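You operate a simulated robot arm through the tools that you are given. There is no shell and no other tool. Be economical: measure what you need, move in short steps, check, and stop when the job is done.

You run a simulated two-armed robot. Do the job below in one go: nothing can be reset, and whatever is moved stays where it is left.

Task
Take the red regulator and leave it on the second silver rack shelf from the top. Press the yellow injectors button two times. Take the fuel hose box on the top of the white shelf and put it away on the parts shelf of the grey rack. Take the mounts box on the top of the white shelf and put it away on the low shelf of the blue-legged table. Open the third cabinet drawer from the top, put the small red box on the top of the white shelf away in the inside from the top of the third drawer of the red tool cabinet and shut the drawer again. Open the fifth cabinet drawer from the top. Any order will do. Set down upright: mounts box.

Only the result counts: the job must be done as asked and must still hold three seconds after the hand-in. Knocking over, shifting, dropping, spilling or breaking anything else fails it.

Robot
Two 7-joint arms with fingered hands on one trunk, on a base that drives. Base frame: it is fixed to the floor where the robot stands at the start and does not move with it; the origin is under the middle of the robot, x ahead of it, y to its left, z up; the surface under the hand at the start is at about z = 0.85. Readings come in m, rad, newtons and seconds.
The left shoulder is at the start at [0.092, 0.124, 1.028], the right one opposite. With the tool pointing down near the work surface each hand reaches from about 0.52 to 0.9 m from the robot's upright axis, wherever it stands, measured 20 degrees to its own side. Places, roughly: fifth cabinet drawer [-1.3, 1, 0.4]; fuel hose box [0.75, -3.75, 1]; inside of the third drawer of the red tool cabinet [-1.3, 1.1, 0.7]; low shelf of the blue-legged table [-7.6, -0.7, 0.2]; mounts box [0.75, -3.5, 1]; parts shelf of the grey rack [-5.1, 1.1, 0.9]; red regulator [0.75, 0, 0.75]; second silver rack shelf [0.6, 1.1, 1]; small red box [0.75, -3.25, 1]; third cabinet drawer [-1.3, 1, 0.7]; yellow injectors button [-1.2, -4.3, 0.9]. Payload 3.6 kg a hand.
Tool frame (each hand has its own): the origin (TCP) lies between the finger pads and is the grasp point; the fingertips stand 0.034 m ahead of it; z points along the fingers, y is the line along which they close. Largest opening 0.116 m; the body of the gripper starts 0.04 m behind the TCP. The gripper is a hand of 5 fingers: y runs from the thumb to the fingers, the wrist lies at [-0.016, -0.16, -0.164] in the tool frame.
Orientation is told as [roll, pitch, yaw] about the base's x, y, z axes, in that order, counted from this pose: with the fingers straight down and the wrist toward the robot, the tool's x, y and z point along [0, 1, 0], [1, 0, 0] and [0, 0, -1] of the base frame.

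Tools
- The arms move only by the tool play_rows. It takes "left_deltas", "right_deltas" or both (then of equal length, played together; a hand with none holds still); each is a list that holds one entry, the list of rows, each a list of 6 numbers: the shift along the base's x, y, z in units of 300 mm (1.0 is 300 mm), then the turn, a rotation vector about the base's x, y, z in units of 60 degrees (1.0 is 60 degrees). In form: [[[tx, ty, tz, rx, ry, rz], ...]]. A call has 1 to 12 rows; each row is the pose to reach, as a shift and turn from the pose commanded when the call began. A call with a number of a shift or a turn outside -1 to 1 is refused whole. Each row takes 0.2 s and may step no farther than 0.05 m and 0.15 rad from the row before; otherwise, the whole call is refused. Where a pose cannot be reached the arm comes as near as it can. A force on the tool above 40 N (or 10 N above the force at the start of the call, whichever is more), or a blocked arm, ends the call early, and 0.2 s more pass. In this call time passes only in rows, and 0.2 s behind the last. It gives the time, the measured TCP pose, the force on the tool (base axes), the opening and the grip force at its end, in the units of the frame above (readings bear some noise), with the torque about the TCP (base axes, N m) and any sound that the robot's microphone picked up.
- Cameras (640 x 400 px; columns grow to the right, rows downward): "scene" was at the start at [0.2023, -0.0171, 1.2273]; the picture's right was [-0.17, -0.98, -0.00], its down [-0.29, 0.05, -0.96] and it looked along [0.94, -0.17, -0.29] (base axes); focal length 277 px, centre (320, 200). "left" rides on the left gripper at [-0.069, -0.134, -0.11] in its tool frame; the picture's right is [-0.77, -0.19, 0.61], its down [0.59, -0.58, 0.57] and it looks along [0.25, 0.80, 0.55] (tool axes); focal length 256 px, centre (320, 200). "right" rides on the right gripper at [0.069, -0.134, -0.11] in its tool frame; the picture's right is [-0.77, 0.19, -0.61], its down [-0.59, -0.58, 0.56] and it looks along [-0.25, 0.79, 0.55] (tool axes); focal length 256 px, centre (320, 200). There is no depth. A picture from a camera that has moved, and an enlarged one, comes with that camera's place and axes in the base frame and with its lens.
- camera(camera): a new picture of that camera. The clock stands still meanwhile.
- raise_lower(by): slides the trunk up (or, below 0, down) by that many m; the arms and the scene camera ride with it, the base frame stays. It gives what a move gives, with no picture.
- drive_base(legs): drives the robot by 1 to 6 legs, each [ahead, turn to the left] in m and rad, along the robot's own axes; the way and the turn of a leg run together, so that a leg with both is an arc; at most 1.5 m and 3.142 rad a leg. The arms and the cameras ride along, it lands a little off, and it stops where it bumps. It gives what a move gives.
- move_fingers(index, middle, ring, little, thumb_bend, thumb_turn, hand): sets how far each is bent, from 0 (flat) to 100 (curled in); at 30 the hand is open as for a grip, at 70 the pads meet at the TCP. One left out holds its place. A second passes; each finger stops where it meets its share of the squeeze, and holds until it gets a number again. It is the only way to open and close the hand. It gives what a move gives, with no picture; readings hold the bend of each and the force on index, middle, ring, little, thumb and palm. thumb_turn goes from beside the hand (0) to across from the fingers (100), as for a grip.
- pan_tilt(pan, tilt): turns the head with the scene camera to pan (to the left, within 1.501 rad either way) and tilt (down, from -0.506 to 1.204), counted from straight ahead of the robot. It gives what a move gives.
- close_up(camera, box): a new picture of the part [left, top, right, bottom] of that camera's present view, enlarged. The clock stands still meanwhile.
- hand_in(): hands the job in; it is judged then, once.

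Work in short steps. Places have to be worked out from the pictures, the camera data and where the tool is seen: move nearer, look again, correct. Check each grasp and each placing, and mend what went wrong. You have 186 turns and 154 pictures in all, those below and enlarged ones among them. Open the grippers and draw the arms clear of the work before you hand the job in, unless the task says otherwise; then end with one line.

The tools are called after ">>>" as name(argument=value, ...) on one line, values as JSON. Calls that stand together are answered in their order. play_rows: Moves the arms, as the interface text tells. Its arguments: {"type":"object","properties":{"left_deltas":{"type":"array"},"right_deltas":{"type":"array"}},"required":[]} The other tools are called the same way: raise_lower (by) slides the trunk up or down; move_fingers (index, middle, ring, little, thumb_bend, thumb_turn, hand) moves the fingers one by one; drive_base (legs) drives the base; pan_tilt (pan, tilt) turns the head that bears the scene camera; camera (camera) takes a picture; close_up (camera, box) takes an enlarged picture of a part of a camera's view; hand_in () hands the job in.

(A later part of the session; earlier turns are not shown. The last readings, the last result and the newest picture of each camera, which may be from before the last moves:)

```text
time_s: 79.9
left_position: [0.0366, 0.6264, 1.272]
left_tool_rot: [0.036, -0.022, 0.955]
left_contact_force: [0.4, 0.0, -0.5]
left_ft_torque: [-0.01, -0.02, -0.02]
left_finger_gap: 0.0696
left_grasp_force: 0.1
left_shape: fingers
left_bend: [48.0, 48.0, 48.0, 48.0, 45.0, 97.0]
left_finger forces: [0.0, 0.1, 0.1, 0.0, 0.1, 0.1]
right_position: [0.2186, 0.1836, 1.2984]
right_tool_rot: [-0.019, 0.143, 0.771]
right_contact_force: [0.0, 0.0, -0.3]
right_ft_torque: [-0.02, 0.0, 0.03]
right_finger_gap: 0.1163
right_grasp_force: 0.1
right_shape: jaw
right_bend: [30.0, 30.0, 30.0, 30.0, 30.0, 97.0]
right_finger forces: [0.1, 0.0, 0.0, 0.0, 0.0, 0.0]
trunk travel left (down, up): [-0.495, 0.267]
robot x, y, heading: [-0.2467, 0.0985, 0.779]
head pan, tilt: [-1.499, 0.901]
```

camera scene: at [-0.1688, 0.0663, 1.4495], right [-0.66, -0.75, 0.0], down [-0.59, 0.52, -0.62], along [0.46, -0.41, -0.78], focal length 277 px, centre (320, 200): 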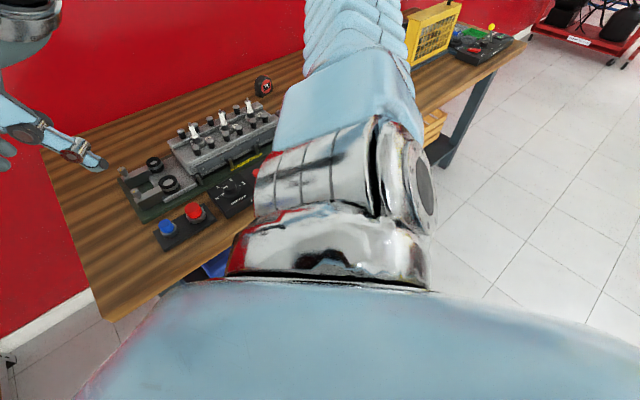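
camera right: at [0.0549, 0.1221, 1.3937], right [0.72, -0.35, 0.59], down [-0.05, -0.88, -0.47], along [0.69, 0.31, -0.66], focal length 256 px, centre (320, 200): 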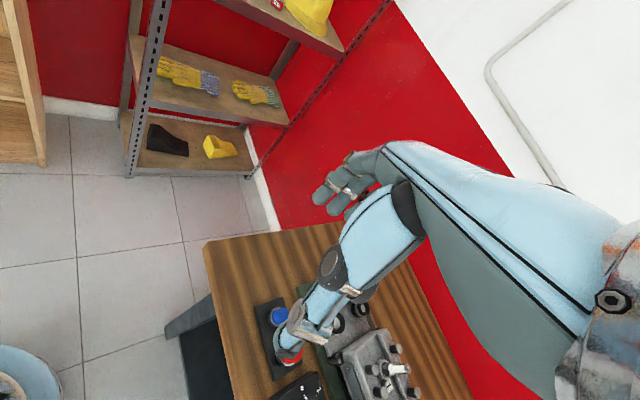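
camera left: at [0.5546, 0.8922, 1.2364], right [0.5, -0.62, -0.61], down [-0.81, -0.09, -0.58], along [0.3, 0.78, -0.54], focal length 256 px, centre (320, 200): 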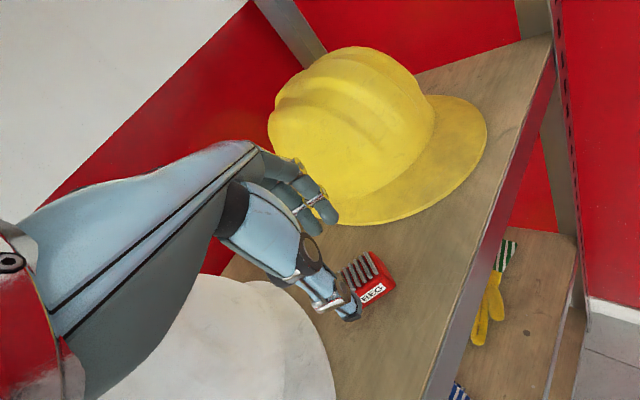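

Both arms move freely again. I'll level the right hand and bring it forward, then retry the right turn in a small step.

>>> play_rows(right_deltas=[[[0.12, 0.05, 0, 0.03, -0.03, 0], [0.24, 0.11, 0, 0.06, -0.06, 0], [0.35, 0.16, 0, 0.095, -0.098, 0]]])

>>> drive_base(legs=[[0, -0.25]])

>>> pan_tilt(pan=0, tilt=0.5)

>>> camera(camera="scene")

```text
time_s: 80.7
left_position: [0.0371, 0.6257, 1.2726]
left_tool_rot: [0.037, -0.025, 0.957]
left_contact_force: [-0.3, 1.1, -0.2]
left_ft_torque: [-0.03, 0.0, 0.0]
left_finger_gap: 0.0695
left_grasp_force: 0.1
left_shape: fingers
left_bend: [48.0, 48.0, 48.0, 48.0, 45.0, 97.0]
left_finger forces: [0.1, 0.0, 0.0, 0.0, 0.0, 0.1]
right_position: [0.3216, 0.2282, 1.2981]
right_tool_rot: [-0.019, 0.001, 0.772]
right_contact_force: [-1.0, 1.1, -1.1]
right_ft_torque: [-0.03, 0.02, 0.0]
right_finger_gap: 0.1161
right_grasp_force: 0.0
right_shape: jaw
right_bend: [30.0, 30.0, 30.0, 30.0, 30.0, 97.0]
right_finger forces: [0.0, 0.0, 0.0, 0.0, 0.0, 0.0]
trunk travel left (down, up): [-0.495, 0.267]
robot x, y, heading: [-0.2434, 0.1015, 0.775]
head pan, tilt: [-1.499, 0.901]
```

```text
time_s: 82.0
left_position: [0.1622, 0.5353, 1.2735]
left_tool_rot: [0.037, -0.025, 0.697]
left_contact_force: [0.3, -0.4, 0.5]
left_ft_torque: [0.01, -0.01, 0.01]
left_finger_gap: 0.0695
left_grasp_force: 0.0
left_shape: fingers
left_bend: [48.0, 48.0, 48.0, 48.0, 45.0, 97.0]
left_finger forces: [0.0, 0.1, 0.0, 0.0, 0.0, 0.0]
right_position: [0.3353, 0.078, 1.2984]
right_tool_rot: [-0.019, -0.002, 0.512]
right_contact_force: [-0.8, 0.1, 0.3]
right_ft_torque: [-0.02, -0.03, 0.01]
right_finger_gap: 0.1161
right_grasp_force: 0.2
right_shape: jaw
right_bend: [30.0, 30.0, 30.0, 30.0, 30.0, 97.0]
right_finger forces: [0.0, 0.0, 0.0, 0.0, 0.0, 0.1]
trunk travel left (down, up): [-0.495, 0.267]
robot x, y, heading: [-0.2438, 0.1024, 0.518]
head pan, tilt: [-1.499, 0.901]
```

```text
time_s: 83.6
left_position: [0.1624, 0.5357, 1.2714]
left_tool_rot: [0.039, -0.024, 0.696]
left_contact_force: [0.6, -0.1, 0.5]
left_ft_torque: [0.01, 0.0, 0.0]
left_finger_gap: 0.0691
left_grasp_force: 0.0
left_shape: fingers
left_bend: [48.0, 48.0, 48.0, 48.0, 45.0, 97.0]
left_finger forces: [0.0, 0.0, 0.0, 0.0, 0.0, 0.1]
right_position: [0.3342, 0.0792, 1.2977]
right_tool_rot: [-0.019, -0.001, 0.51]
right_contact_force: [0.1, -0.1, 0.2]
right_ft_torque: [0.0, 0.03, -0.02]
right_finger_gap: 0.1157
right_grasp_force: 0.1
right_shape: jaw
right_bend: [30.0, 30.0, 30.0, 30.0, 30.0, 97.0]
right_finger forces: [0.1, 0.1, 0.0, 0.0, 0.1, 0.0]
trunk travel left (down, up): [-0.495, 0.267]
robot x, y, heading: [-0.2422, 0.1016, 0.516]
head pan, tilt: [0.0, 0.499]
```

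```text
106 pictures are left
camera scene: at [-0.1424, 0.1564, 1.4834], right [0.49, -0.87, 0.0], down [-0.42, -0.24, -0.88], along [0.76, 0.43, -0.48], focal length 277 px, centre (320, 200)
```

scene: 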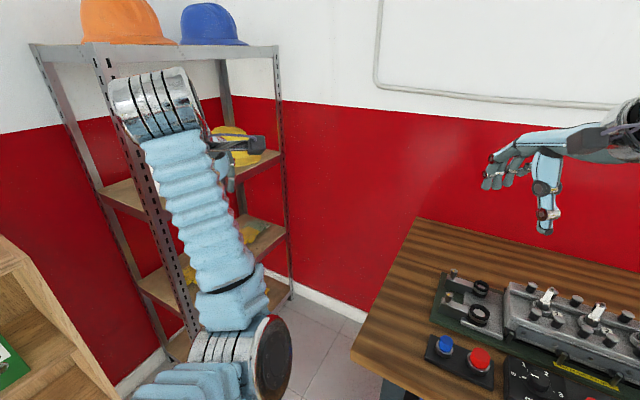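

The turn works now, so arm self-contact was the likely cause. I'll continue to heading 0.15 and reverse toward the cabinet area.

>>> drive_base(legs=[[0, -0.366], [-1.05, 0], [0, 1.42]])

>>> pan_tilt(pan=0, tilt=0.7)

>>> camera(camera="scene")

```text
time_s: 93.7
left_position: [-1.464, 0.5374, 1.2721]
left_tool_rot: [0.037, -0.024, 1.737]
left_contact_force: [0.0, 0.0, 0.4]
left_ft_torque: [0.01, -0.01, -0.01]
left_finger_gap: 0.0695
left_grasp_force: 0.0
left_shape: fingers
left_bend: [48.0, 48.0, 48.0, 48.0, 45.0, 97.0]
left_finger forces: [0.1, 0.1, 0.0, 0.0, 0.0, 0.1]
right_position: [-0.9823, 0.4564, 1.2992]
right_tool_rot: [-0.019, 0.0, 1.553]
right_contact_force: [0.0, 0.8, 0.8]
right_ft_torque: [0.01, 0.0, 0.0]
right_finger_gap: 0.1158
right_grasp_force: 0.1
right_shape: jaw
right_bend: [30.0, 30.0, 30.0, 30.0, 30.0, 97.0]
right_finger forces: [0.0, 0.0, 0.1, 0.0, 0.1, 0.1]
trunk travel left (down, up): [-0.495, 0.267]
robot x, y, heading: [-1.2926, -0.0251, 1.555]
head pan, tilt: [0.0, 0.499]
```

```text
time_s: 94.4
left_position: [-1.4643, 0.5372, 1.2735]
left_tool_rot: [0.039, -0.025, 1.738]
left_contact_force: [-0.3, 0.2, 0.7]
left_ft_torque: [-0.02, 0.01, 0.03]
left_finger_gap: 0.0695
left_grasp_force: 0.0
left_shape: fingers
left_bend: [48.0, 48.0, 48.0, 48.0, 45.0, 97.0]
left_finger forces: [0.0, 0.0, 0.0, 0.0, 0.1, 0.1]
right_position: [-0.9822, 0.4551, 1.298]
right_tool_rot: [-0.02, -0.001, 1.555]
right_contact_force: [0.6, -0.9, -0.6]
right_ft_torque: [-0.02, 0.0, 0.01]
right_finger_gap: 0.116
right_grasp_force: 0.1
right_shape: jaw
right_bend: [30.0, 30.0, 30.0, 30.0, 30.0, 97.0]
right_finger forces: [0.0, 0.0, 0.0, 0.0, 0.0, 0.0]
trunk travel left (down, up): [-0.495, 0.267]
robot x, y, heading: [-1.294, -0.0319, 1.556]
head pan, tilt: [0.0, 0.7]
```

```text
105 pictures are left
camera scene: at [-1.2892, 0.0749, 1.4657], right [1.0, -0.01, 0.0], down [-0.01, -0.64, -0.77], along [0.01, 0.77, -0.64], focal length 277 px, centre (320, 200)
```

scene: 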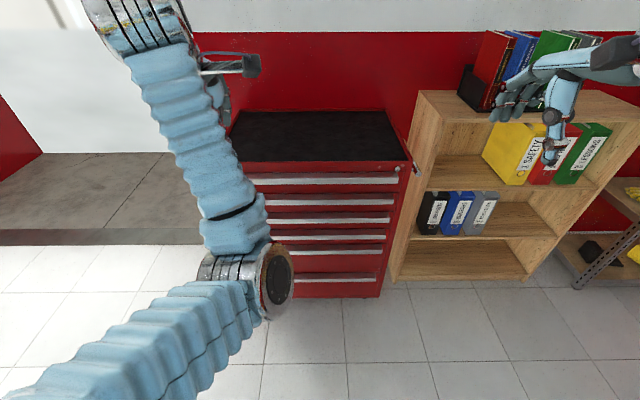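

The cabinet has six drawer fronts. The third handle is at z≈0.69 and the fifth at z≈0.5. I'll zoom in on the handles.

>>> close_up(camera="scene", box=[240, 160, 420, 305])

>>> close_up(camera="right", box=[0, 0, 640, 400])

```text
2.76 times, centred on (330, 232) of scene
camera zoom: at [-1.2892, 0.0749, 1.4657], right [1.0, -0.01, 0.0], down [-0.01, -0.64, -0.77], along [0.01, 0.77, -0.64], focal length 764 px, centre (292, 110)
```

zoom: 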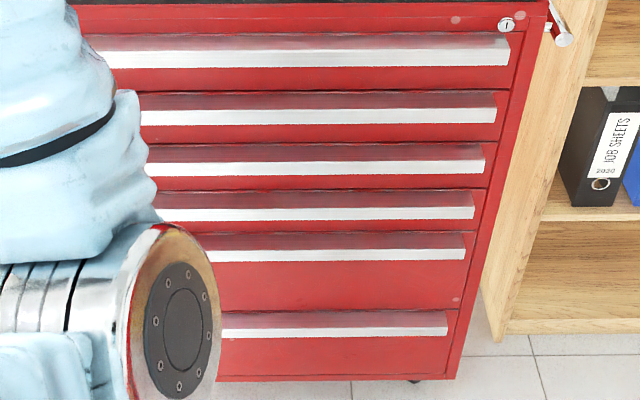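

```text
1.00 times, centred on (320, 200) of right (not enlarged: the box is as wide or as high as the picture)
camera zoom: at [-1.0552, 0.3226, 1.4086], right [0.76, 0.17, 0.63], down [0.59, -0.59, -0.55], along [0.27, 0.79, -0.55], focal length 256 px, centre (320, 200)
```

zoom: 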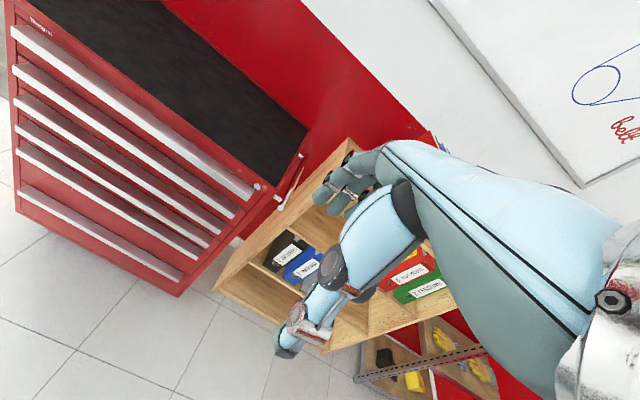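

I'll lower the trunk for a flatter view of the handles.

>>> raise_lower(by=-0.42)

>>> camera(camera="scene")

>>> camera(camera="left")

```text
refused: -0.42 is not a number from -0.4 to 0.4
```

```text
102 pictures are left
camera scene: at [-1.2892, 0.0749, 1.4657], right [1.0, -0.01, 0.0], down [-0.01, -0.64, -0.77], along [0.01, 0.77, -0.64], focal length 277 px, centre (320, 200)
```

scene: 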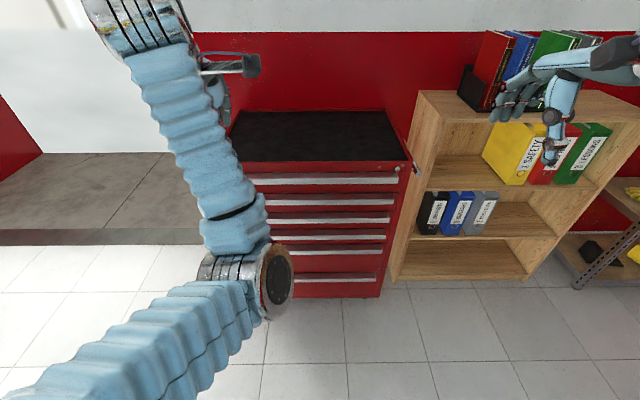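

```text
101 pictures are left
camera left: at [-1.3678, 0.4146, 1.3771], right [0.76, -0.04, -0.64], down [-0.51, -0.66, -0.56], along [-0.4, 0.75, -0.52], focal length 256 px, centre (320, 200)
```

left: 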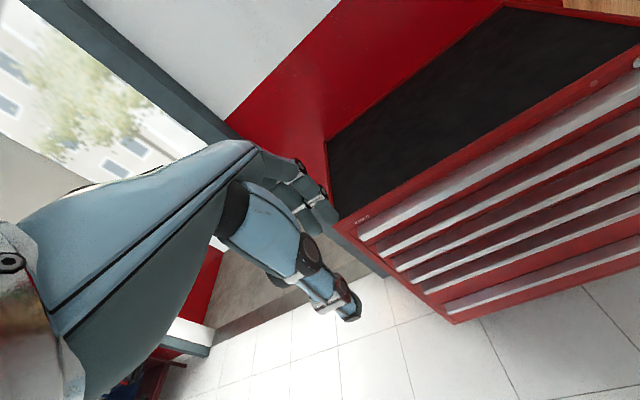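

I'll lower within the limit.

>>> raise_lower(by=-0.38)

>>> pan_tilt(pan=0, tilt=0.5)

>>> camera(camera="scene")

>>> camera(camera="right")

```text
time_s: 98.1
left_position: [-1.4784, 0.54, 0.8911]
left_tool_rot: [0.057, -0.024, 1.772]
left_contact_force: [-0.3, -0.1, 0.1]
left_ft_torque: [-0.01, -0.02, 0.0]
left_finger_gap: 0.0696
left_grasp_force: 0.0
left_shape: fingers
left_bend: [48.0, 48.0, 48.0, 48.0, 45.0, 97.0]
left_finger forces: [0.0, 0.0, 0.0, 0.0, 0.1, 0.0]
right_position: [-0.9811, 0.4548, 0.9184]
right_tool_rot: [-0.019, 0.002, 1.554]
right_contact_force: [0.7, 0.7, -0.2]
right_ft_torque: [0.01, 0.0, 0.01]
right_finger_gap: 0.1163
right_grasp_force: 0.0
right_shape: jaw
right_bend: [30.0, 30.0, 30.0, 30.0, 30.0, 97.0]
right_finger forces: [0.1, 0.0, 0.0, 0.0, 0.0, 0.0]
trunk travel left (down, up): [-0.115, 0.647]
robot x, y, heading: [-1.2958, -0.0324, 1.554]
head pan, tilt: [0.0, 0.7]
```

```text
time_s: 98.8
left_position: [-1.478, 0.539, 0.8932]
left_tool_rot: [0.052, -0.025, 1.775]
left_contact_force: [0.0, -0.4, 0.7]
left_ft_torque: [-0.01, 0.01, 0.02]
left_finger_gap: 0.0695
left_grasp_force: 0.0
left_shape: fingers
left_bend: [48.0, 48.0, 48.0, 48.0, 45.0, 97.0]
left_finger forces: [0.1, 0.0, 0.1, 0.1, 0.0, 0.0]
right_position: [-0.9821, 0.4555, 0.9177]
right_tool_rot: [-0.018, 0.001, 1.553]
right_contact_force: [0.4, -1.1, -0.5]
right_ft_torque: [-0.02, -0.03, 0.03]
right_finger_gap: 0.116
right_grasp_force: 0.1
right_shape: jaw
right_bend: [30.0, 30.0, 30.0, 30.0, 30.0, 97.0]
right_finger forces: [0.1, 0.0, 0.0, 0.0, 0.0, 0.0]
trunk travel left (down, up): [-0.115, 0.647]
robot x, y, heading: [-1.2947, -0.0341, 1.562]
head pan, tilt: [0.0, 0.499]
```

```text
100 pictures are left
camera scene: at [-1.2868, 0.2249, 1.0914], right [1.0, -0.01, 0.0], down [-0.01, -0.48, -0.88], along [0.01, 0.88, -0.48], focal length 277 px, centre (320, 200)
```

scene: 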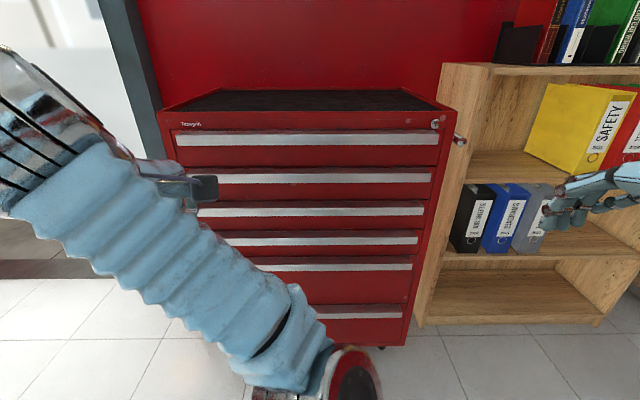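

```text
99 pictures are left
camera right: at [-1.0549, 0.3228, 1.0284], right [0.76, 0.17, 0.63], down [0.59, -0.59, -0.55], along [0.27, 0.79, -0.55], focal length 256 px, centre (320, 200)
```

right: 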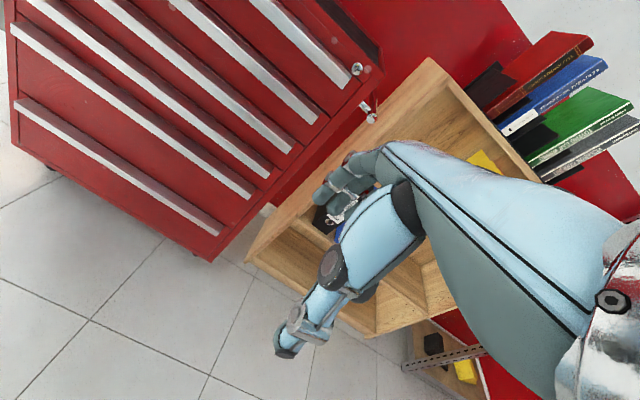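

Handle 3 works out at y≈0.858, z≈0.71, x from -1.58 to -1.01. I'll zoom in to see its profile.

>>> close_up(camera="right", box=[160, 40, 352, 160])

>>> close_up(camera="scene", box=[380, 140, 460, 190])

```text
3.33 times, centred on (256, 100) of right
camera zoom: at [-1.0549, 0.3228, 1.0284], right [0.76, 0.17, 0.63], down [0.59, -0.59, -0.55], along [0.27, 0.79, -0.55], focal length 853 px, centre (533, 533)
```

zoom: 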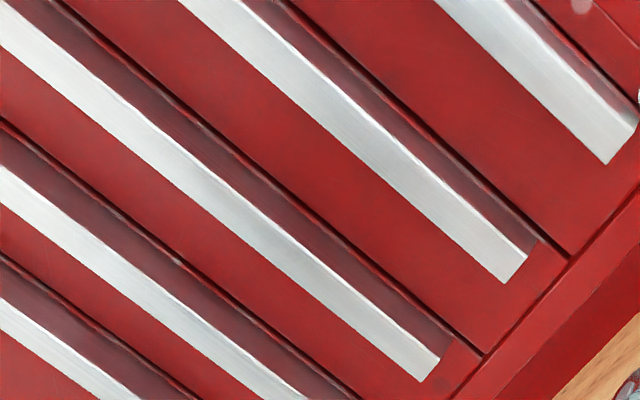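

```text
8.00 times, centred on (420, 165) of scene
camera zoom: at [-1.2868, 0.2249, 1.0914], right [1.0, -0.01, 0.0], down [-0.01, -0.48, -0.88], along [0.01, 0.88, -0.48], focal length 2216 px, centre (-480, 480)
```

zoom: 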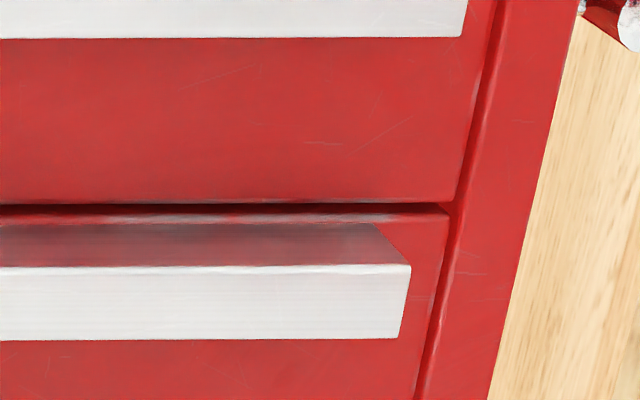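

The handle is a bar about 28 mm high and 34 mm deep. I'll use the right hand with its fingers pointing ahead (fingers above, thumb below), partly closed. First I'll lift the left hand clear, and turn and shift the right hand.

>>> move_fingers(hand="right", index=47, middle=47, ring=47, little=47, thumb_bend=47)

>>> play_rows(left_deltas=[[[0, 0, 0.1, 0, 0, 0], [0, 0, 0.2, 0, 0, 0], [0, 0, 0.3, 0, 0, 0], [0, 0, 0.4, 0, 0, 0], [0, 0, 0.5, 0, 0, 0], [0, 0, 0.6, 0, 0, 0], [0, 0, 0.7, 0, 0, 0], [0, 0, 0.8, 0, 0, 0]]], right_deltas=[[[-0.08, 0.04, 0, 0.125, 0, 0], [-0.16, 0.08, 0, 0.25, 0, 0], [-0.24, 0.12, -0.05, 0.375, 0, 0], [-0.32, 0.17, -0.1, 0.5, 0, 0], [-0.4, 0.21, -0.15, 0.625, 0, 0], [-0.48, 0.25, -0.2, 0.75, 0, 0], [-0.56, 0.29, -0.25, 0.875, 0, 0], [-0.65, 0.33, -0.3, 1.0, 0, 0]]])

>>> play_rows(right_deltas=[[[0, 0.03, -0.08, 0.125, 0, 0], [0, 0.06, -0.16, 0.25, 0, 0], [0, 0.1, -0.24, 0.375, 0, 0], [0, 0.14, -0.32, 0.5, 0, 0]]])

>>> camera(camera="scene")

>>> camera(camera="right")

```text
time_s: 99.8
left_position: [-1.4795, 0.5398, 0.8933]
left_tool_rot: [0.047, -0.031, 1.774]
left_contact_force: [-0.6, -0.2, 0.2]
left_ft_torque: [0.0, -0.01, 0.03]
left_finger_gap: 0.0695
left_grasp_force: 0.0
left_shape: fingers
left_bend: [48.0, 48.0, 48.0, 48.0, 45.0, 97.0]
left_finger forces: [0.1, 0.0, 0.0, 0.0, 0.1, 0.0]
right_position: [-0.9826, 0.4559, 0.9192]
right_tool_rot: [-0.018, 0.0, 1.554]
right_contact_force: [-0.1, 0.9, 0.4]
right_ft_torque: [-0.03, 0.01, 0.0]
right_finger_gap: 0.0685
right_grasp_force: 0.1
right_shape: fingers
right_bend: [47.0, 47.0, 47.0, 47.0, 47.0, 97.0]
right_finger forces: [0.0, 0.1, 0.0, 0.1, 0.0, 0.0]
trunk travel left (down, up): [-0.115, 0.647]
robot x, y, heading: [-1.2942, -0.0334, 1.556]
head pan, tilt: [0.0, 0.499]
```

```text
time_s: 100.5
left_position: [-1.4987, 0.5393, 0.8818]
left_tool_rot: [0.118, 0.146, 1.83]
left_contact_force: [-0.6, -0.2, -0.8]
left_ft_torque: [0.02, -0.01, 0.0]
left_finger_gap: 0.07
left_grasp_force: 0.0
left_shape: fingers
left_bend: [48.0, 48.0, 48.0, 48.0, 45.0, 97.0]
left_finger forces: [0.0, 0.0, 0.0, 0.0, 0.1, 0.0]
right_position: [-1.0096, 0.4735, 0.9191]
right_tool_rot: [-0.014, -0.2, 1.529]
right_contact_force: [-0.4, 0.8, -0.1]
right_ft_torque: [0.03, -0.01, 0.02]
right_finger_gap: 0.0685
right_grasp_force: 0.0
right_shape: fingers
right_bend: [47.0, 47.0, 47.0, 47.0, 47.0, 97.0]
right_finger forces: [0.0, 0.0, 0.0, 0.1, 0.0, 0.1]
right hand out of reach, approached as far as the arm can: row 2, 3
trunk travel left (down, up): [-0.115, 0.647]
robot x, y, heading: [-1.296, -0.0347, 1.552]
head pan, tilt: [0.0, 0.499]
stopped in row 3 (left hand): the arm was blocked; the commanded pose is now the measured one
```

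```text
time_s: 101.5
left_position: [-1.5005, 0.5414, 0.8809]
left_tool_rot: [0.116, 0.146, 1.833]
left_contact_force: [-0.2, -1.2, 0.0]
left_ft_torque: [0.04, 0.03, -0.02]
left_finger_gap: 0.0696
left_grasp_force: 0.0
left_shape: fingers
left_bend: [48.0, 48.0, 48.0, 48.0, 45.0, 97.0]
left_finger forces: [0.0, 0.0, 0.1, 0.0, 0.1, 0.1]
right_position: [-0.9986, 0.5215, 0.8321]
right_tool_rot: [0.017, -0.679, 1.519]
right_contact_force: [-0.2, -0.6, 0.8]
right_ft_torque: [0.0, -0.03, -0.02]
right_finger_gap: 0.068
right_grasp_force: 0.1
right_shape: fingers
right_bend: [47.0, 47.0, 47.0, 47.0, 47.0, 97.0]
right_finger forces: [0.1, 0.0, 0.0, 0.1, 0.0, 0.0]
right hand out of reach, approached as far as the arm can: row 1, 2, 3, 4
trunk travel left (down, up): [-0.115, 0.647]
robot x, y, heading: [-1.2951, -0.0301, 1.563]
head pan, tilt: [0.0, 0.499]
```

```text
96 pictures are left
camera scene: at [-1.287, 0.2435, 1.0895], right [1.0, -0.01, 0.0], down [-0.01, -0.49, -0.87], along [0.01, 0.87, -0.49], focal length 277 px, centre (320, 200)
```

scene: 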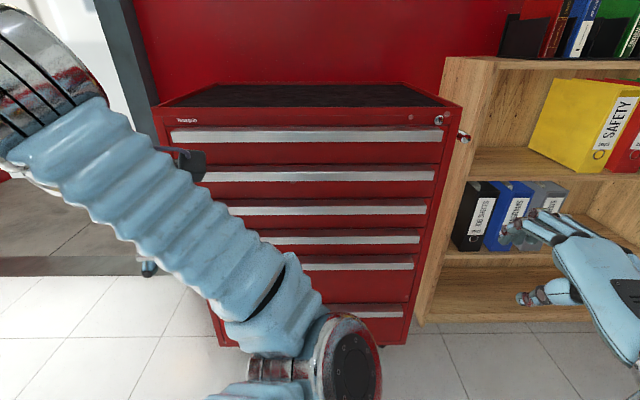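

```text
95 pictures are left
camera right: at [-1.0743, 0.351, 0.8358], right [0.77, -0.27, 0.58], down [0.57, -0.12, -0.81], along [0.29, 0.96, 0.06], focal length 256 px, centre (320, 200)
```

right: 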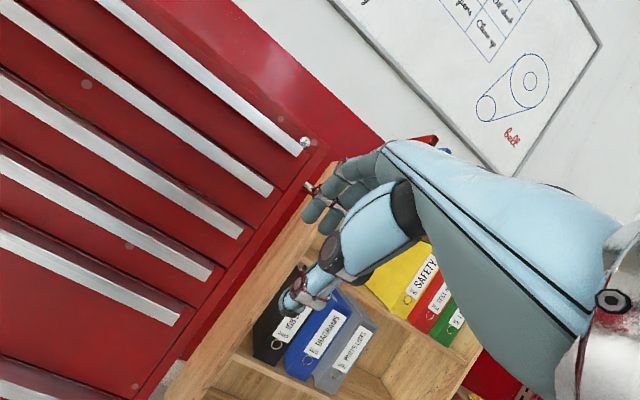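

The left elbow is low and probably touching the leaning trunk. I'll raise the trunk, then move the left hand up and out to free the elbow.

>>> raise_lower(by=0.2)

>>> play_rows(left_deltas=[[[-0.1, 0.05, 0.1, 0, 0, 0], [-0.2, 0.1, 0.2, 0, 0, 0], [-0.3, 0.15, 0.3, 0, 0, 0], [-0.4, 0.2, 0.4, 0, 0, 0], [-0.5, 0.2, 0.5, 0, 0, 0], [-0.6, 0.2, 0.6, 0, 0, 0]]])

>>> camera(camera="scene")

```text
time_s: 103.7
left_position: [-1.4956, 0.5393, 1.0802]
left_tool_rot: [0.117, 0.148, 1.824]
left_contact_force: [0.8, -0.4, 0.2]
left_ft_torque: [-0.02, 0.01, 0.0]
left_finger_gap: 0.0695
left_grasp_force: 0.1
left_shape: fingers
left_bend: [48.0, 48.0, 48.0, 48.0, 45.0, 97.0]
left_finger forces: [0.0, 0.1, 0.1, 0.1, 0.0, 0.1]
right_position: [-0.9976, 0.5184, 1.0328]
right_tool_rot: [0.015, -0.721, 1.514]
right_contact_force: [-0.1, 0.5, -0.2]
right_ft_torque: [0.02, -0.02, 0.03]
right_finger_gap: 0.0683
right_grasp_force: 0.0
right_shape: fingers
right_bend: [47.0, 47.0, 47.0, 47.0, 47.0, 97.0]
right_finger forces: [0.0, 0.1, 0.1, 0.0, 0.0, 0.0]
trunk travel left (down, up): [-0.315, 0.447]
robot x, y, heading: [-1.2944, -0.033, 1.554]
head pan, tilt: [0.0, 0.499]
```

```text
time_s: 105.1
left_position: [-1.6772, 0.5977, 1.2633]
left_tool_rot: [0.116, 0.148, 1.823]
left_contact_force: [0.4, -0.5, 0.2]
left_ft_torque: [-0.02, 0.01, 0.01]
left_finger_gap: 0.0696
left_grasp_force: 0.0
left_shape: fingers
left_bend: [48.0, 48.0, 48.0, 48.0, 45.0, 97.0]
left_finger forces: [0.1, 0.1, 0.0, 0.0, 0.0, 0.1]
right_position: [-1.0002, 0.5171, 1.0335]
right_tool_rot: [0.014, -0.72, 1.517]
right_contact_force: [-1.0, -0.6, 0.4]
right_ft_torque: [0.0, -0.03, 0.01]
right_finger_gap: 0.0684
right_grasp_force: 0.1
right_shape: fingers
right_bend: [47.0, 47.0, 47.0, 47.0, 47.0, 97.0]
right_finger forces: [0.0, 0.0, 0.1, 0.0, 0.0, 0.0]
trunk travel left (down, up): [-0.315, 0.447]
robot x, y, heading: [-1.2887, -0.0347, 1.553]
head pan, tilt: [0.0, 0.499]
```

```text
94 pictures are left
camera scene: at [-1.2896, 0.1265, 1.3014], right [1.0, -0.01, 0.0], down [-0.01, -0.48, -0.88], along [0.01, 0.88, -0.48], focal length 277 px, centre (320, 200)
```

scene: 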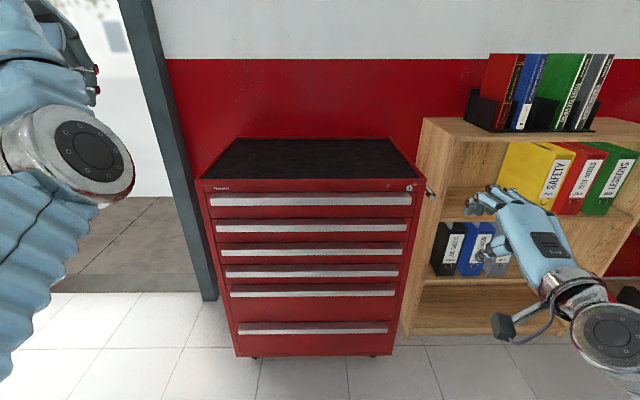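

The left elbow is free now. I'll finish turning the right hand to point ahead, at about (-1.2, 0.62, 0.9).

>>> play_rows(right_deltas=[[[-0.08, 0.05, -0.06, 0.117, 0, 0], [-0.17, 0.1, -0.12, 0.233, 0, 0], [-0.26, 0.15, -0.18, 0.35, 0, 0], [-0.36, 0.2, -0.24, 0.467, 0, 0], [-0.46, 0.25, -0.31, 0.583, 0, 0], [-0.56, 0.3, -0.38, 0.7, 0, 0], [-0.66, 0.34, -0.45, 0.817, 0, 0]]])

>>> camera(camera="scene")

```text
time_s: 106.7
left_position: [-1.6764, 0.5992, 1.2619]
left_tool_rot: [0.117, 0.148, 1.824]
left_contact_force: [-0.2, 0.5, 0.4]
left_ft_torque: [-0.02, -0.01, 0.0]
left_finger_gap: 0.0696
left_grasp_force: 0.1
left_shape: fingers
left_bend: [48.0, 48.0, 48.0, 48.0, 45.0, 97.0]
left_finger forces: [0.1, 0.0, 0.1, 0.0, 0.0, 0.0]
right_position: [-1.0419, 0.5015, 1.1561]
right_tool_rot: [1.308, -1.535, 0.249]
right_contact_force: [0.1, -0.5, 0.0]
right_ft_torque: [-0.04, -0.01, 0.01]
right_finger_gap: 0.0679
right_grasp_force: 0.0
right_shape: fingers
right_bend: [47.0, 47.0, 47.0, 47.0, 47.0, 97.0]
right_finger forces: [0.0, 0.0, 0.0, 0.0, 0.0, 0.0]
right hand out of reach, approached as far as the arm can: row 2, 3, 4, 5, 6, 7
trunk travel left (down, up): [-0.315, 0.447]
robot x, y, heading: [-1.2932, -0.0295, 1.556]
head pan, tilt: [0.0, 0.499]
```

```text
93 pictures are left
camera scene: at [-1.2888, 0.127, 1.3013], right [1.0, -0.01, 0.0], down [-0.01, -0.48, -0.88], along [0.01, 0.88, -0.48], focal length 277 px, centre (320, 200)
```

scene: 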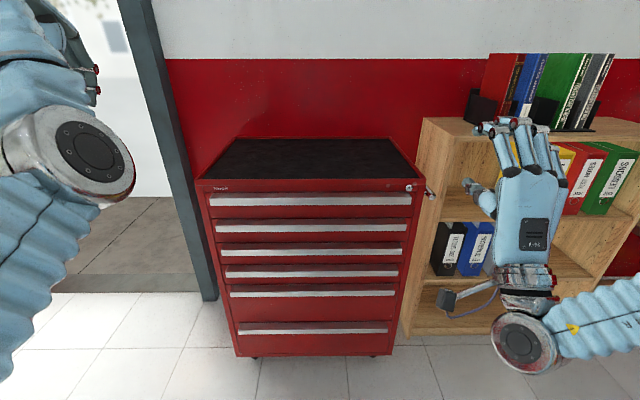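

The pointing orientation is reachable, but only with the wrist higher relative to the shoulder. I'll tilt back to about 68°, lower the trunk to its bottom, and try again.

>>> play_rows(right_deltas=[[[-0.03, 0.05, -0.05, -0.117, 0, 0], [-0.06, 0.1, -0.1, -0.233, 0, 0], [-0.1, 0.15, -0.15, -0.333, 0, 0]]])

>>> raise_lower(by=-0.3)

>>> play_rows(right_deltas=[[[-0.05, 0.05, -0.05, 0, 0, 0], [-0.1, 0.1, -0.1, 0, 0, 0], [-0.15, 0.15, -0.15, 0, 0, 0], [-0.2, 0.2, -0.2, 0, 0, 0], [-0.25, 0.22, -0.27, 0, 0, 0]]])

>>> camera(camera="scene")

```text
time_s: 107.5
left_position: [-1.6755, 0.5994, 1.2626]
left_tool_rot: [0.115, 0.147, 1.825]
left_contact_force: [-0.2, 0.0, -0.1]
left_ft_torque: [-0.01, 0.0, -0.01]
left_finger_gap: 0.0696
left_grasp_force: 0.0
left_shape: fingers
left_bend: [48.0, 48.0, 48.0, 48.0, 45.0, 97.0]
left_finger forces: [0.0, 0.0, 0.1, 0.0, 0.0, 0.1]
right_position: [-1.0685, 0.5427, 1.1246]
right_tool_rot: [0.094, -1.225, 1.447]
right_contact_force: [-0.9, -0.6, -0.4]
right_ft_torque: [0.04, 0.01, -0.01]
right_finger_gap: 0.0683
right_grasp_force: 0.0
right_shape: fingers
right_bend: [47.0, 47.0, 47.0, 47.0, 47.0, 97.0]
right_finger forces: [0.0, 0.1, 0.0, 0.0, 0.1, 0.0]
trunk travel left (down, up): [-0.315, 0.447]
robot x, y, heading: [-1.2947, -0.0299, 1.556]
head pan, tilt: [0.0, 0.499]
```

```text
time_s: 110.2
left_position: [-1.7133, 0.5887, 0.9823]
left_tool_rot: [0.193, 0.035, 2.035]
left_contact_force: [-0.1, -0.6, -1.0]
left_ft_torque: [0.03, 0.03, 0.04]
left_finger_gap: 0.0696
left_grasp_force: 0.1
left_shape: fingers
left_bend: [48.0, 48.0, 48.0, 48.0, 45.0, 97.0]
left_finger forces: [0.0, 0.1, 0.1, 0.0, 0.1, 0.1]
right_position: [-0.9646, 0.6183, 0.8008]
right_tool_rot: [-0.617, -1.27, 1.778]
right_contact_force: [1.6, 0.8, -1.1]
right_ft_torque: [0.12, -0.04, 0.1]
right_finger_gap: 0.0683
right_grasp_force: 0.0
right_shape: fingers
right_bend: [47.0, 47.0, 47.0, 47.0, 47.0, 97.0]
right_finger forces: [0.1, 0.1, 0.0, 0.0, 0.0, 0.0]
trunk travel left (down, up): [-0.02, 0.742]
robot x, y, heading: [-1.2928, -0.0331, 1.559]
head pan, tilt: [0.0, 0.499]
stopped: the arm was blocked; the commanded pose is now the measured one
```

```text
time_s: 110.6
left_position: [-1.7236, 0.4528, 1.0053]
left_tool_rot: [0.044, -0.031, 2.172]
left_contact_force: [-2.5, -0.5, 1.6]
left_ft_torque: [-0.03, -0.18, -0.11]
left_finger_gap: 0.0694
left_grasp_force: 0.0
left_shape: fingers
left_bend: [48.0, 48.0, 48.0, 48.0, 45.0, 97.0]
left_finger forces: [0.0, 0.1, 0.1, 0.0, 0.0, 0.0]
right_position: [-0.9727, 0.5361, 0.9679]
right_tool_rot: [2.953, -1.256, -1.891]
right_contact_force: [4.2, -8.8, -17.7]
right_ft_torque: [0.57, -0.42, 0.44]
right_finger_gap: 0.0685
right_grasp_force: 0.0
right_shape: fingers
right_bend: [47.0, 47.0, 47.0, 47.0, 47.0, 97.0]
right_finger forces: [0.0, 0.0, 0.1, 0.0, 0.0, 0.1]
trunk travel left (down, up): [-0.02, 0.742]
robot x, y, heading: [-1.2958, -0.0294, 1.554]
head pan, tilt: [0.0, 0.499]
stopped in row 1 (left hand): the arm was blocked; the commanded pose is now the measured one
```

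```text
92 pictures are left
camera scene: at [-1.2859, 0.4016, 0.9625], right [1.0, -0.02, 0.0], down [-0.01, -0.58, -0.81], along [0.01, 0.81, -0.58], focal length 277 px, centre (320, 200)
```

scene: 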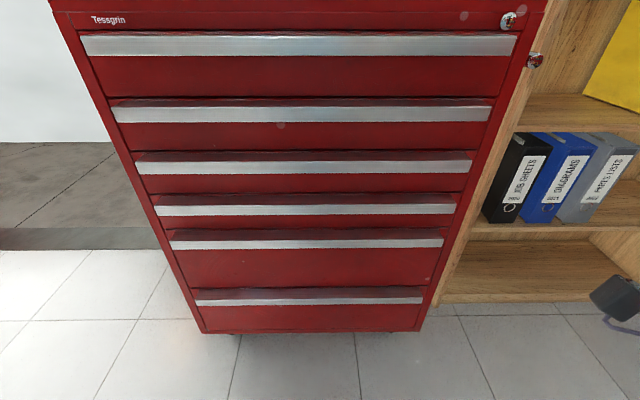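

Lowering the trunk leans it far forward and makes the arms collide with the body. I'll raise it again and look at where the arms are.

>>> raise_lower(by=0.25)

>>> camera(camera="scene")

```text
time_s: 110.9
left_position: [-1.7233, 0.3192, 1.0257]
left_tool_rot: [0.003, -0.039, 2.222]
left_contact_force: [2.5, 10.3, -6.9]
left_ft_torque: [-0.5, 0.01, -0.05]
left_finger_gap: 0.0694
left_grasp_force: 0.1
left_shape: fingers
left_bend: [48.0, 48.0, 48.0, 48.0, 45.0, 97.0]
left_finger forces: [0.0, 0.0, 0.0, 0.1, 0.1, 0.0]
right_position: [-0.9569, 0.437, 1.0164]
right_tool_rot: [2.984, -1.046, -2.053]
right_contact_force: [-7.9, 7.1, -3.3]
right_ft_torque: [0.29, 0.42, -0.38]
right_finger_gap: 0.0681
right_grasp_force: 0.0
right_shape: fingers
right_bend: [47.0, 47.0, 47.0, 47.0, 47.0, 97.0]
right_finger forces: [0.0, 0.0, 0.0, 0.0, 0.0, 0.1]
trunk travel left (down, up): [-0.022, 0.74]
robot x, y, heading: [-1.292, -0.03, 1.559]
head pan, tilt: [0.0, 0.499]
stopped: the arm was blocked; the commanded pose is now the measured one
```

```text
91 pictures are left
camera scene: at [-1.2902, 0.3442, 0.9772], right [1.0, -0.01, 0.0], down [0.0, -0.54, -0.84], along [0.01, 0.84, -0.54], focal length 277 px, centre (320, 200)
```

scene: 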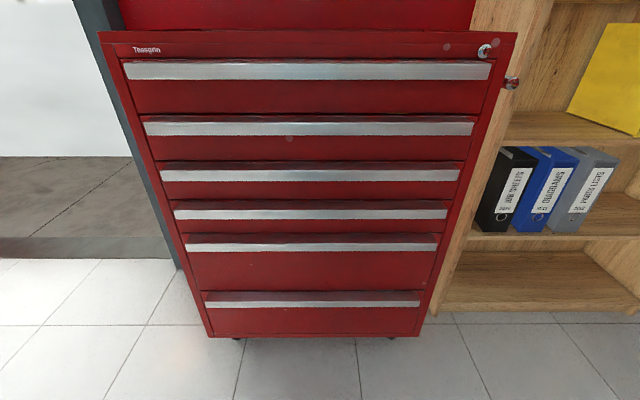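

The torso is still settling, so I'll repeat the raise in a smaller step.

>>> raise_lower(by=0.08)

>>> raise_lower(by=0.15)

>>> camera(camera="scene")

```text
time_s: 111.2
left_position: [-1.7179, 0.238, 1.0464]
left_tool_rot: [0.018, -0.101, 2.203]
left_contact_force: [-5.5, -2.6, 2.1]
left_ft_torque: [0.33, -0.19, -0.14]
left_finger_gap: 0.0696
left_grasp_force: 0.0
left_shape: fingers
left_bend: [48.0, 48.0, 48.0, 48.0, 45.0, 97.0]
left_finger forces: [0.1, 0.1, 0.1, 0.1, 0.1, 0.1]
right_position: [-0.9351, 0.3339, 1.054]
right_tool_rot: [2.902, -0.949, -2.038]
right_contact_force: [2.5, 0.5, 5.0]
right_ft_torque: [-0.24, 0.11, 0.21]
right_finger_gap: 0.0684
right_grasp_force: 0.1
right_shape: fingers
right_bend: [47.0, 47.0, 47.0, 47.0, 47.0, 97.0]
right_finger forces: [0.0, 0.1, 0.0, 0.0, 0.1, 0.0]
trunk travel left (down, up): [-0.025, 0.737]
robot x, y, heading: [-1.2953, -0.0332, 1.561]
head pan, tilt: [0.0, 0.499]
stopped: the arm was blocked; the commanded pose is now the measured one
```

```text
time_s: 113.0
left_position: [-1.7178, 0.27, 1.1946]
left_tool_rot: [-0.015, -0.115, 2.168]
left_contact_force: [0.1, 1.8, -0.7]
left_ft_torque: [-0.05, -0.02, 0.01]
left_finger_gap: 0.0695
left_grasp_force: 0.0
left_shape: fingers
left_bend: [48.0, 48.0, 48.0, 48.0, 45.0, 97.0]
left_finger forces: [0.1, 0.1, 0.0, 0.0, 0.1, 0.0]
right_position: [-0.9512, 0.3742, 1.1859]
right_tool_rot: [2.91, -1.021, -1.988]
right_contact_force: [-0.1, 0.3, 0.0]
right_ft_torque: [0.05, -0.02, -0.02]
right_finger_gap: 0.0682
right_grasp_force: 0.1
right_shape: fingers
right_bend: [47.0, 47.0, 47.0, 47.0, 47.0, 97.0]
right_finger forces: [0.1, 0.0, 0.1, 0.1, 0.0, 0.0]
trunk travel left (down, up): [-0.175, 0.587]
robot x, y, heading: [-1.2926, -0.0297, 1.568]
head pan, tilt: [0.0, 0.499]
```

```text
90 pictures are left
camera scene: at [-1.2896, 0.1935, 1.1553], right [1.0, -0.01, 0.0], down [0.0, -0.48, -0.88], along [0.0, 0.88, -0.48], focal length 277 px, centre (320, 200)
```

scene: 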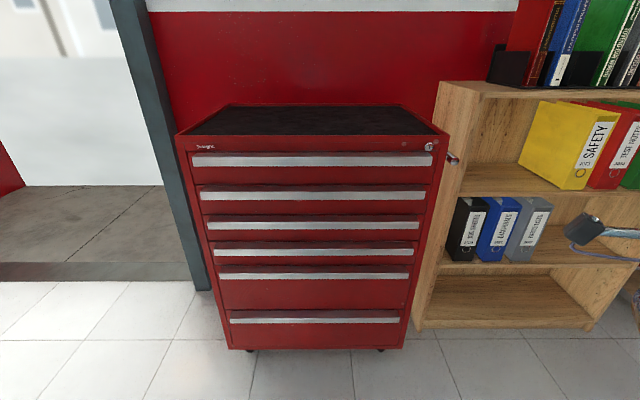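

Recovered. I'll bring the right hand back to a moderate forward tilt.

>>> play_rows(right_deltas=[[[-0.03, 0.07, -0.03, -0.109, 0.049, 0], [-0.06, 0.14, -0.06, -0.218, 0.098, 0], [-0.1, 0.21, -0.09, -0.327, 0.146, 0], [-0.14, 0.28, -0.12, -0.436, 0.195, 0], [-0.18, 0.36, -0.15, -0.545, 0.244, 0], [-0.22, 0.44, -0.18, -0.654, 0.293, 0], [-0.26, 0.52, -0.21, -0.763, 0.341, 0], [-0.3, 0.58, -0.24, -0.872, 0.39, 0]]])

>>> camera(camera="scene")

```text
time_s: 114.8
left_position: [-1.7206, 0.2668, 1.1951]
left_tool_rot: [-0.017, -0.116, 2.172]
left_contact_force: [0.1, 0.0, -0.3]
left_ft_torque: [-0.03, -0.01, 0.0]
left_finger_gap: 0.0696
left_grasp_force: 0.0
left_shape: fingers
left_bend: [48.0, 48.0, 48.0, 48.0, 45.0, 97.0]
left_finger forces: [0.0, 0.0, 0.0, 0.1, 0.0, 0.1]
right_position: [-1.0433, 0.5461, 1.1136]
right_tool_rot: [-0.225, -1.119, 1.146]
right_contact_force: [-0.1, 0.3, -0.2]
right_ft_torque: [0.01, 0.02, 0.03]
right_finger_gap: 0.0683
right_grasp_force: 0.0
right_shape: fingers
right_bend: [47.0, 47.0, 47.0, 47.0, 47.0, 97.0]
right_finger forces: [0.0, 0.0, 0.0, 0.0, 0.1, 0.1]
right hand out of reach, approached as far as the arm can: row 3, 4, 5
trunk travel left (down, up): [-0.175, 0.587]
robot x, y, heading: [-1.2914, -0.0343, 1.568]
head pan, tilt: [0.0, 0.499]
```

```text
89 pictures are left
camera scene: at [-1.2913, 0.1919, 1.1559], right [1.0, 0.0, 0.0], down [0.0, -0.48, -0.88], along [0.0, 0.88, -0.48], focal length 277 px, centre (320, 200)
```

scene: 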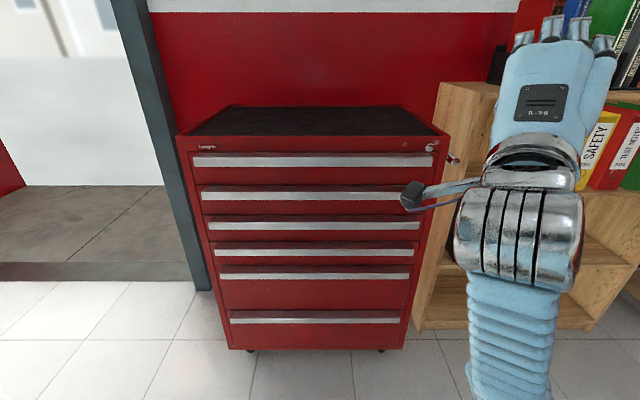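

The right elbow is below the wrist now, a better posture for this. I'll square the hand to the cabinet and move it down and forward.

>>> play_rows(right_deltas=[[[-0.05, 0.03, -0.09, 0.008, 0.017, 0.118], [-0.1, 0.06, -0.18, 0.016, 0.034, 0.236], [-0.15, 0.09, -0.27, 0.024, 0.051, 0.354], [-0.2, 0.12, -0.36, 0.032, 0.068, 0.472], [-0.25, 0.15, -0.45, 0.04, 0.085, 0.59], [-0.29, 0.18, -0.55, 0.04, 0.085, 0.59]]])

>>> camera(camera="scene")

```text
time_s: 116.2
left_position: [-1.7211, 0.2682, 1.1943]
left_tool_rot: [-0.017, -0.116, 2.171]
left_contact_force: [-0.1, 0.0, 0.0]
left_ft_torque: [-0.02, -0.01, 0.0]
left_finger_gap: 0.0695
left_grasp_force: 0.1
left_shape: fingers
left_bend: [48.0, 48.0, 48.0, 48.0, 45.0, 97.0]
left_finger forces: [0.0, 0.1, 0.0, 0.0, 0.1, 0.0]
right_position: [-1.1293, 0.5974, 0.9498]
right_tool_rot: [0.004, -1.145, 1.557]
right_contact_force: [0.3, -0.2, 0.3]
right_ft_torque: [0.03, 0.02, 0.01]
right_finger_gap: 0.0679
right_grasp_force: 0.1
right_shape: fingers
right_bend: [47.0, 47.0, 47.0, 47.0, 47.0, 97.0]
right_finger forces: [0.1, 0.1, 0.0, 0.1, 0.0, 0.0]
trunk travel left (down, up): [-0.175, 0.587]
robot x, y, heading: [-1.2967, -0.0301, 1.566]
head pan, tilt: [0.0, 0.499]
```

```text
88 pictures are left
camera scene: at [-1.291, 0.1918, 1.1559], right [1.0, -0.01, 0.0], down [0.0, -0.48, -0.88], along [0.0, 0.88, -0.48], focal length 277 px, centre (320, 200)
```

scene: 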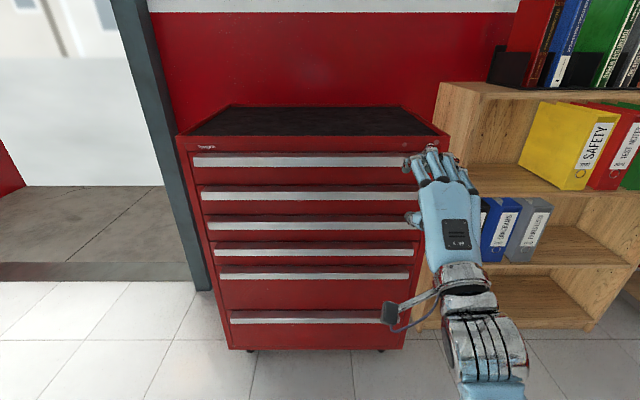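

This posture works. I'll lower further to the handle height, still in front of it.

>>> play_rows(right_deltas=[[[-0.03, 0.03, -0.13, 0, 0, 0], [-0.06, 0.05, -0.26, 0, 0, 0], [-0.09, 0.08, -0.39, 0, 0, 0], [-0.12, 0.1, -0.52, 0, 0, 0], [-0.15, 0.12, -0.65, 0, 0, 0], [-0.18, 0.14, -0.8, 0, 0, 0]]])

>>> camera(camera="right")

```text
time_s: 117.6
left_position: [-1.7197, 0.2683, 1.1954]
left_tool_rot: [-0.019, -0.118, 2.171]
left_contact_force: [-0.8, 0.1, -0.1]
left_ft_torque: [0.0, 0.02, 0.0]
left_finger_gap: 0.0699
left_grasp_force: 0.1
left_shape: fingers
left_bend: [48.0, 48.0, 48.0, 48.0, 45.0, 97.0]
left_finger forces: [0.0, 0.1, 0.0, 0.0, 0.1, 0.0]
right_position: [-1.1829, 0.6423, 0.7116]
right_tool_rot: [0.005, -1.146, 1.555]
right_contact_force: [0.2, 0.1, -0.3]
right_ft_torque: [0.0, -0.02, 0.02]
right_finger_gap: 0.068
right_grasp_force: 0.1
right_shape: fingers
right_bend: [47.0, 47.0, 47.0, 47.0, 47.0, 97.0]
right_finger forces: [0.0, 0.1, 0.0, 0.1, 0.0, 0.0]
trunk travel left (down, up): [-0.175, 0.587]
robot x, y, heading: [-1.2949, -0.0329, 1.566]
head pan, tilt: [0.0, 0.499]
```

```text
87 pictures are left
camera right: at [-1.2547, 0.4865, 0.6375], right [0.76, -0.49, 0.42], down [0.59, 0.27, -0.76], along [0.26, 0.83, 0.49], focal length 256 px, centre (320, 200)
```

right: 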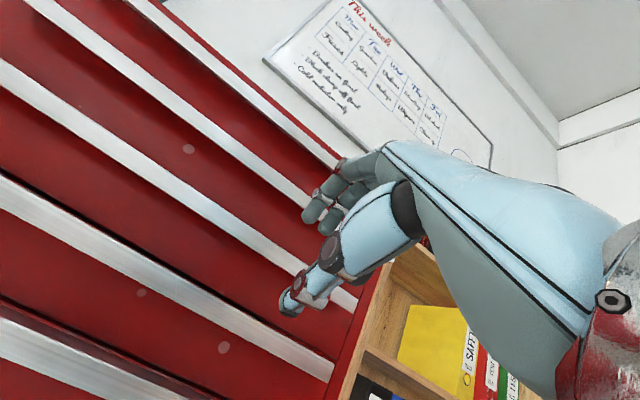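

Reached. This camera sees the handles from below, so I'll zoom in to check the underside.

>>> close_up(camera="right", box=[120, 60, 376, 220])

```text
2.50 times, centred on (248, 140) of right
camera zoom: at [-1.2547, 0.4865, 0.6375], right [0.76, -0.49, 0.42], down [0.59, 0.27, -0.76], along [0.26, 0.83, 0.49], focal length 640 px, centre (500, 350)
```

zoom: 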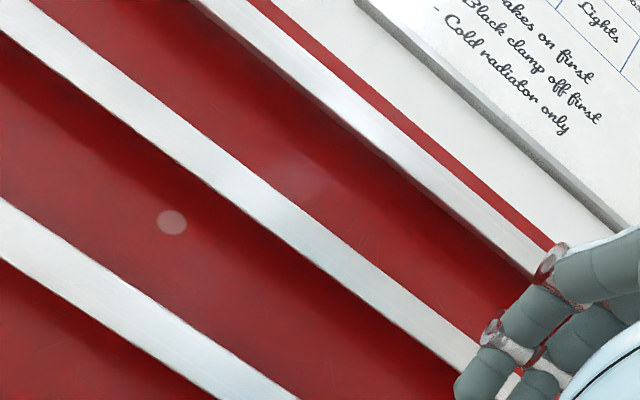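

From below, the handle looks like a lipped profile that is hollow underneath, so the thumb can hook behind it. I'll tilt the hand a little further and check that it's reachable.

>>> play_rows(right_deltas=[[[0, 0.02, 0.01, 0.12, 0, 0], [0, 0.04, 0.02, 0.24, 0, 0]]])

>>> camera(camera="scene")

```text
time_s: 118.2
left_position: [-1.7198, 0.268, 1.1945]
left_tool_rot: [-0.016, -0.118, 2.172]
left_contact_force: [-0.6, -0.4, -0.3]
left_ft_torque: [0.0, 0.02, 0.01]
left_finger_gap: 0.0696
left_grasp_force: 0.0
left_shape: fingers
left_bend: [48.0, 48.0, 48.0, 48.0, 45.0, 97.0]
left_finger forces: [0.1, 0.0, 0.0, 0.0, 0.0, 0.0]
right_position: [-1.1841, 0.6544, 0.7176]
right_tool_rot: [0.025, -1.396, 1.536]
right_contact_force: [-0.9, 0.0, 0.7]
right_ft_torque: [-0.01, 0.0, 0.03]
right_finger_gap: 0.0681
right_grasp_force: 0.1
right_shape: fingers
right_bend: [47.0, 47.0, 47.0, 47.0, 47.0, 97.0]
right_finger forces: [0.0, 0.0, 0.0, 0.0, 0.0, 0.0]
trunk travel left (down, up): [-0.175, 0.587]
robot x, y, heading: [-1.294, -0.0324, 1.564]
head pan, tilt: [0.0, 0.499]
```

```text
85 pictures are left
camera scene: at [-1.2908, 0.192, 1.1558], right [1.0, -0.01, 0.0], down [0.0, -0.48, -0.88], along [0.0, 0.88, -0.48], focal length 277 px, centre (320, 200)
```

scene: 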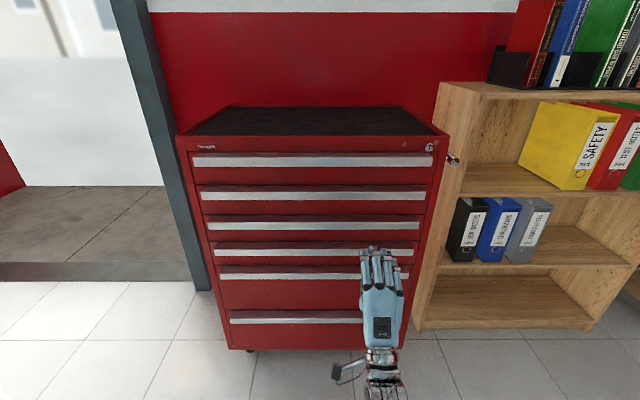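

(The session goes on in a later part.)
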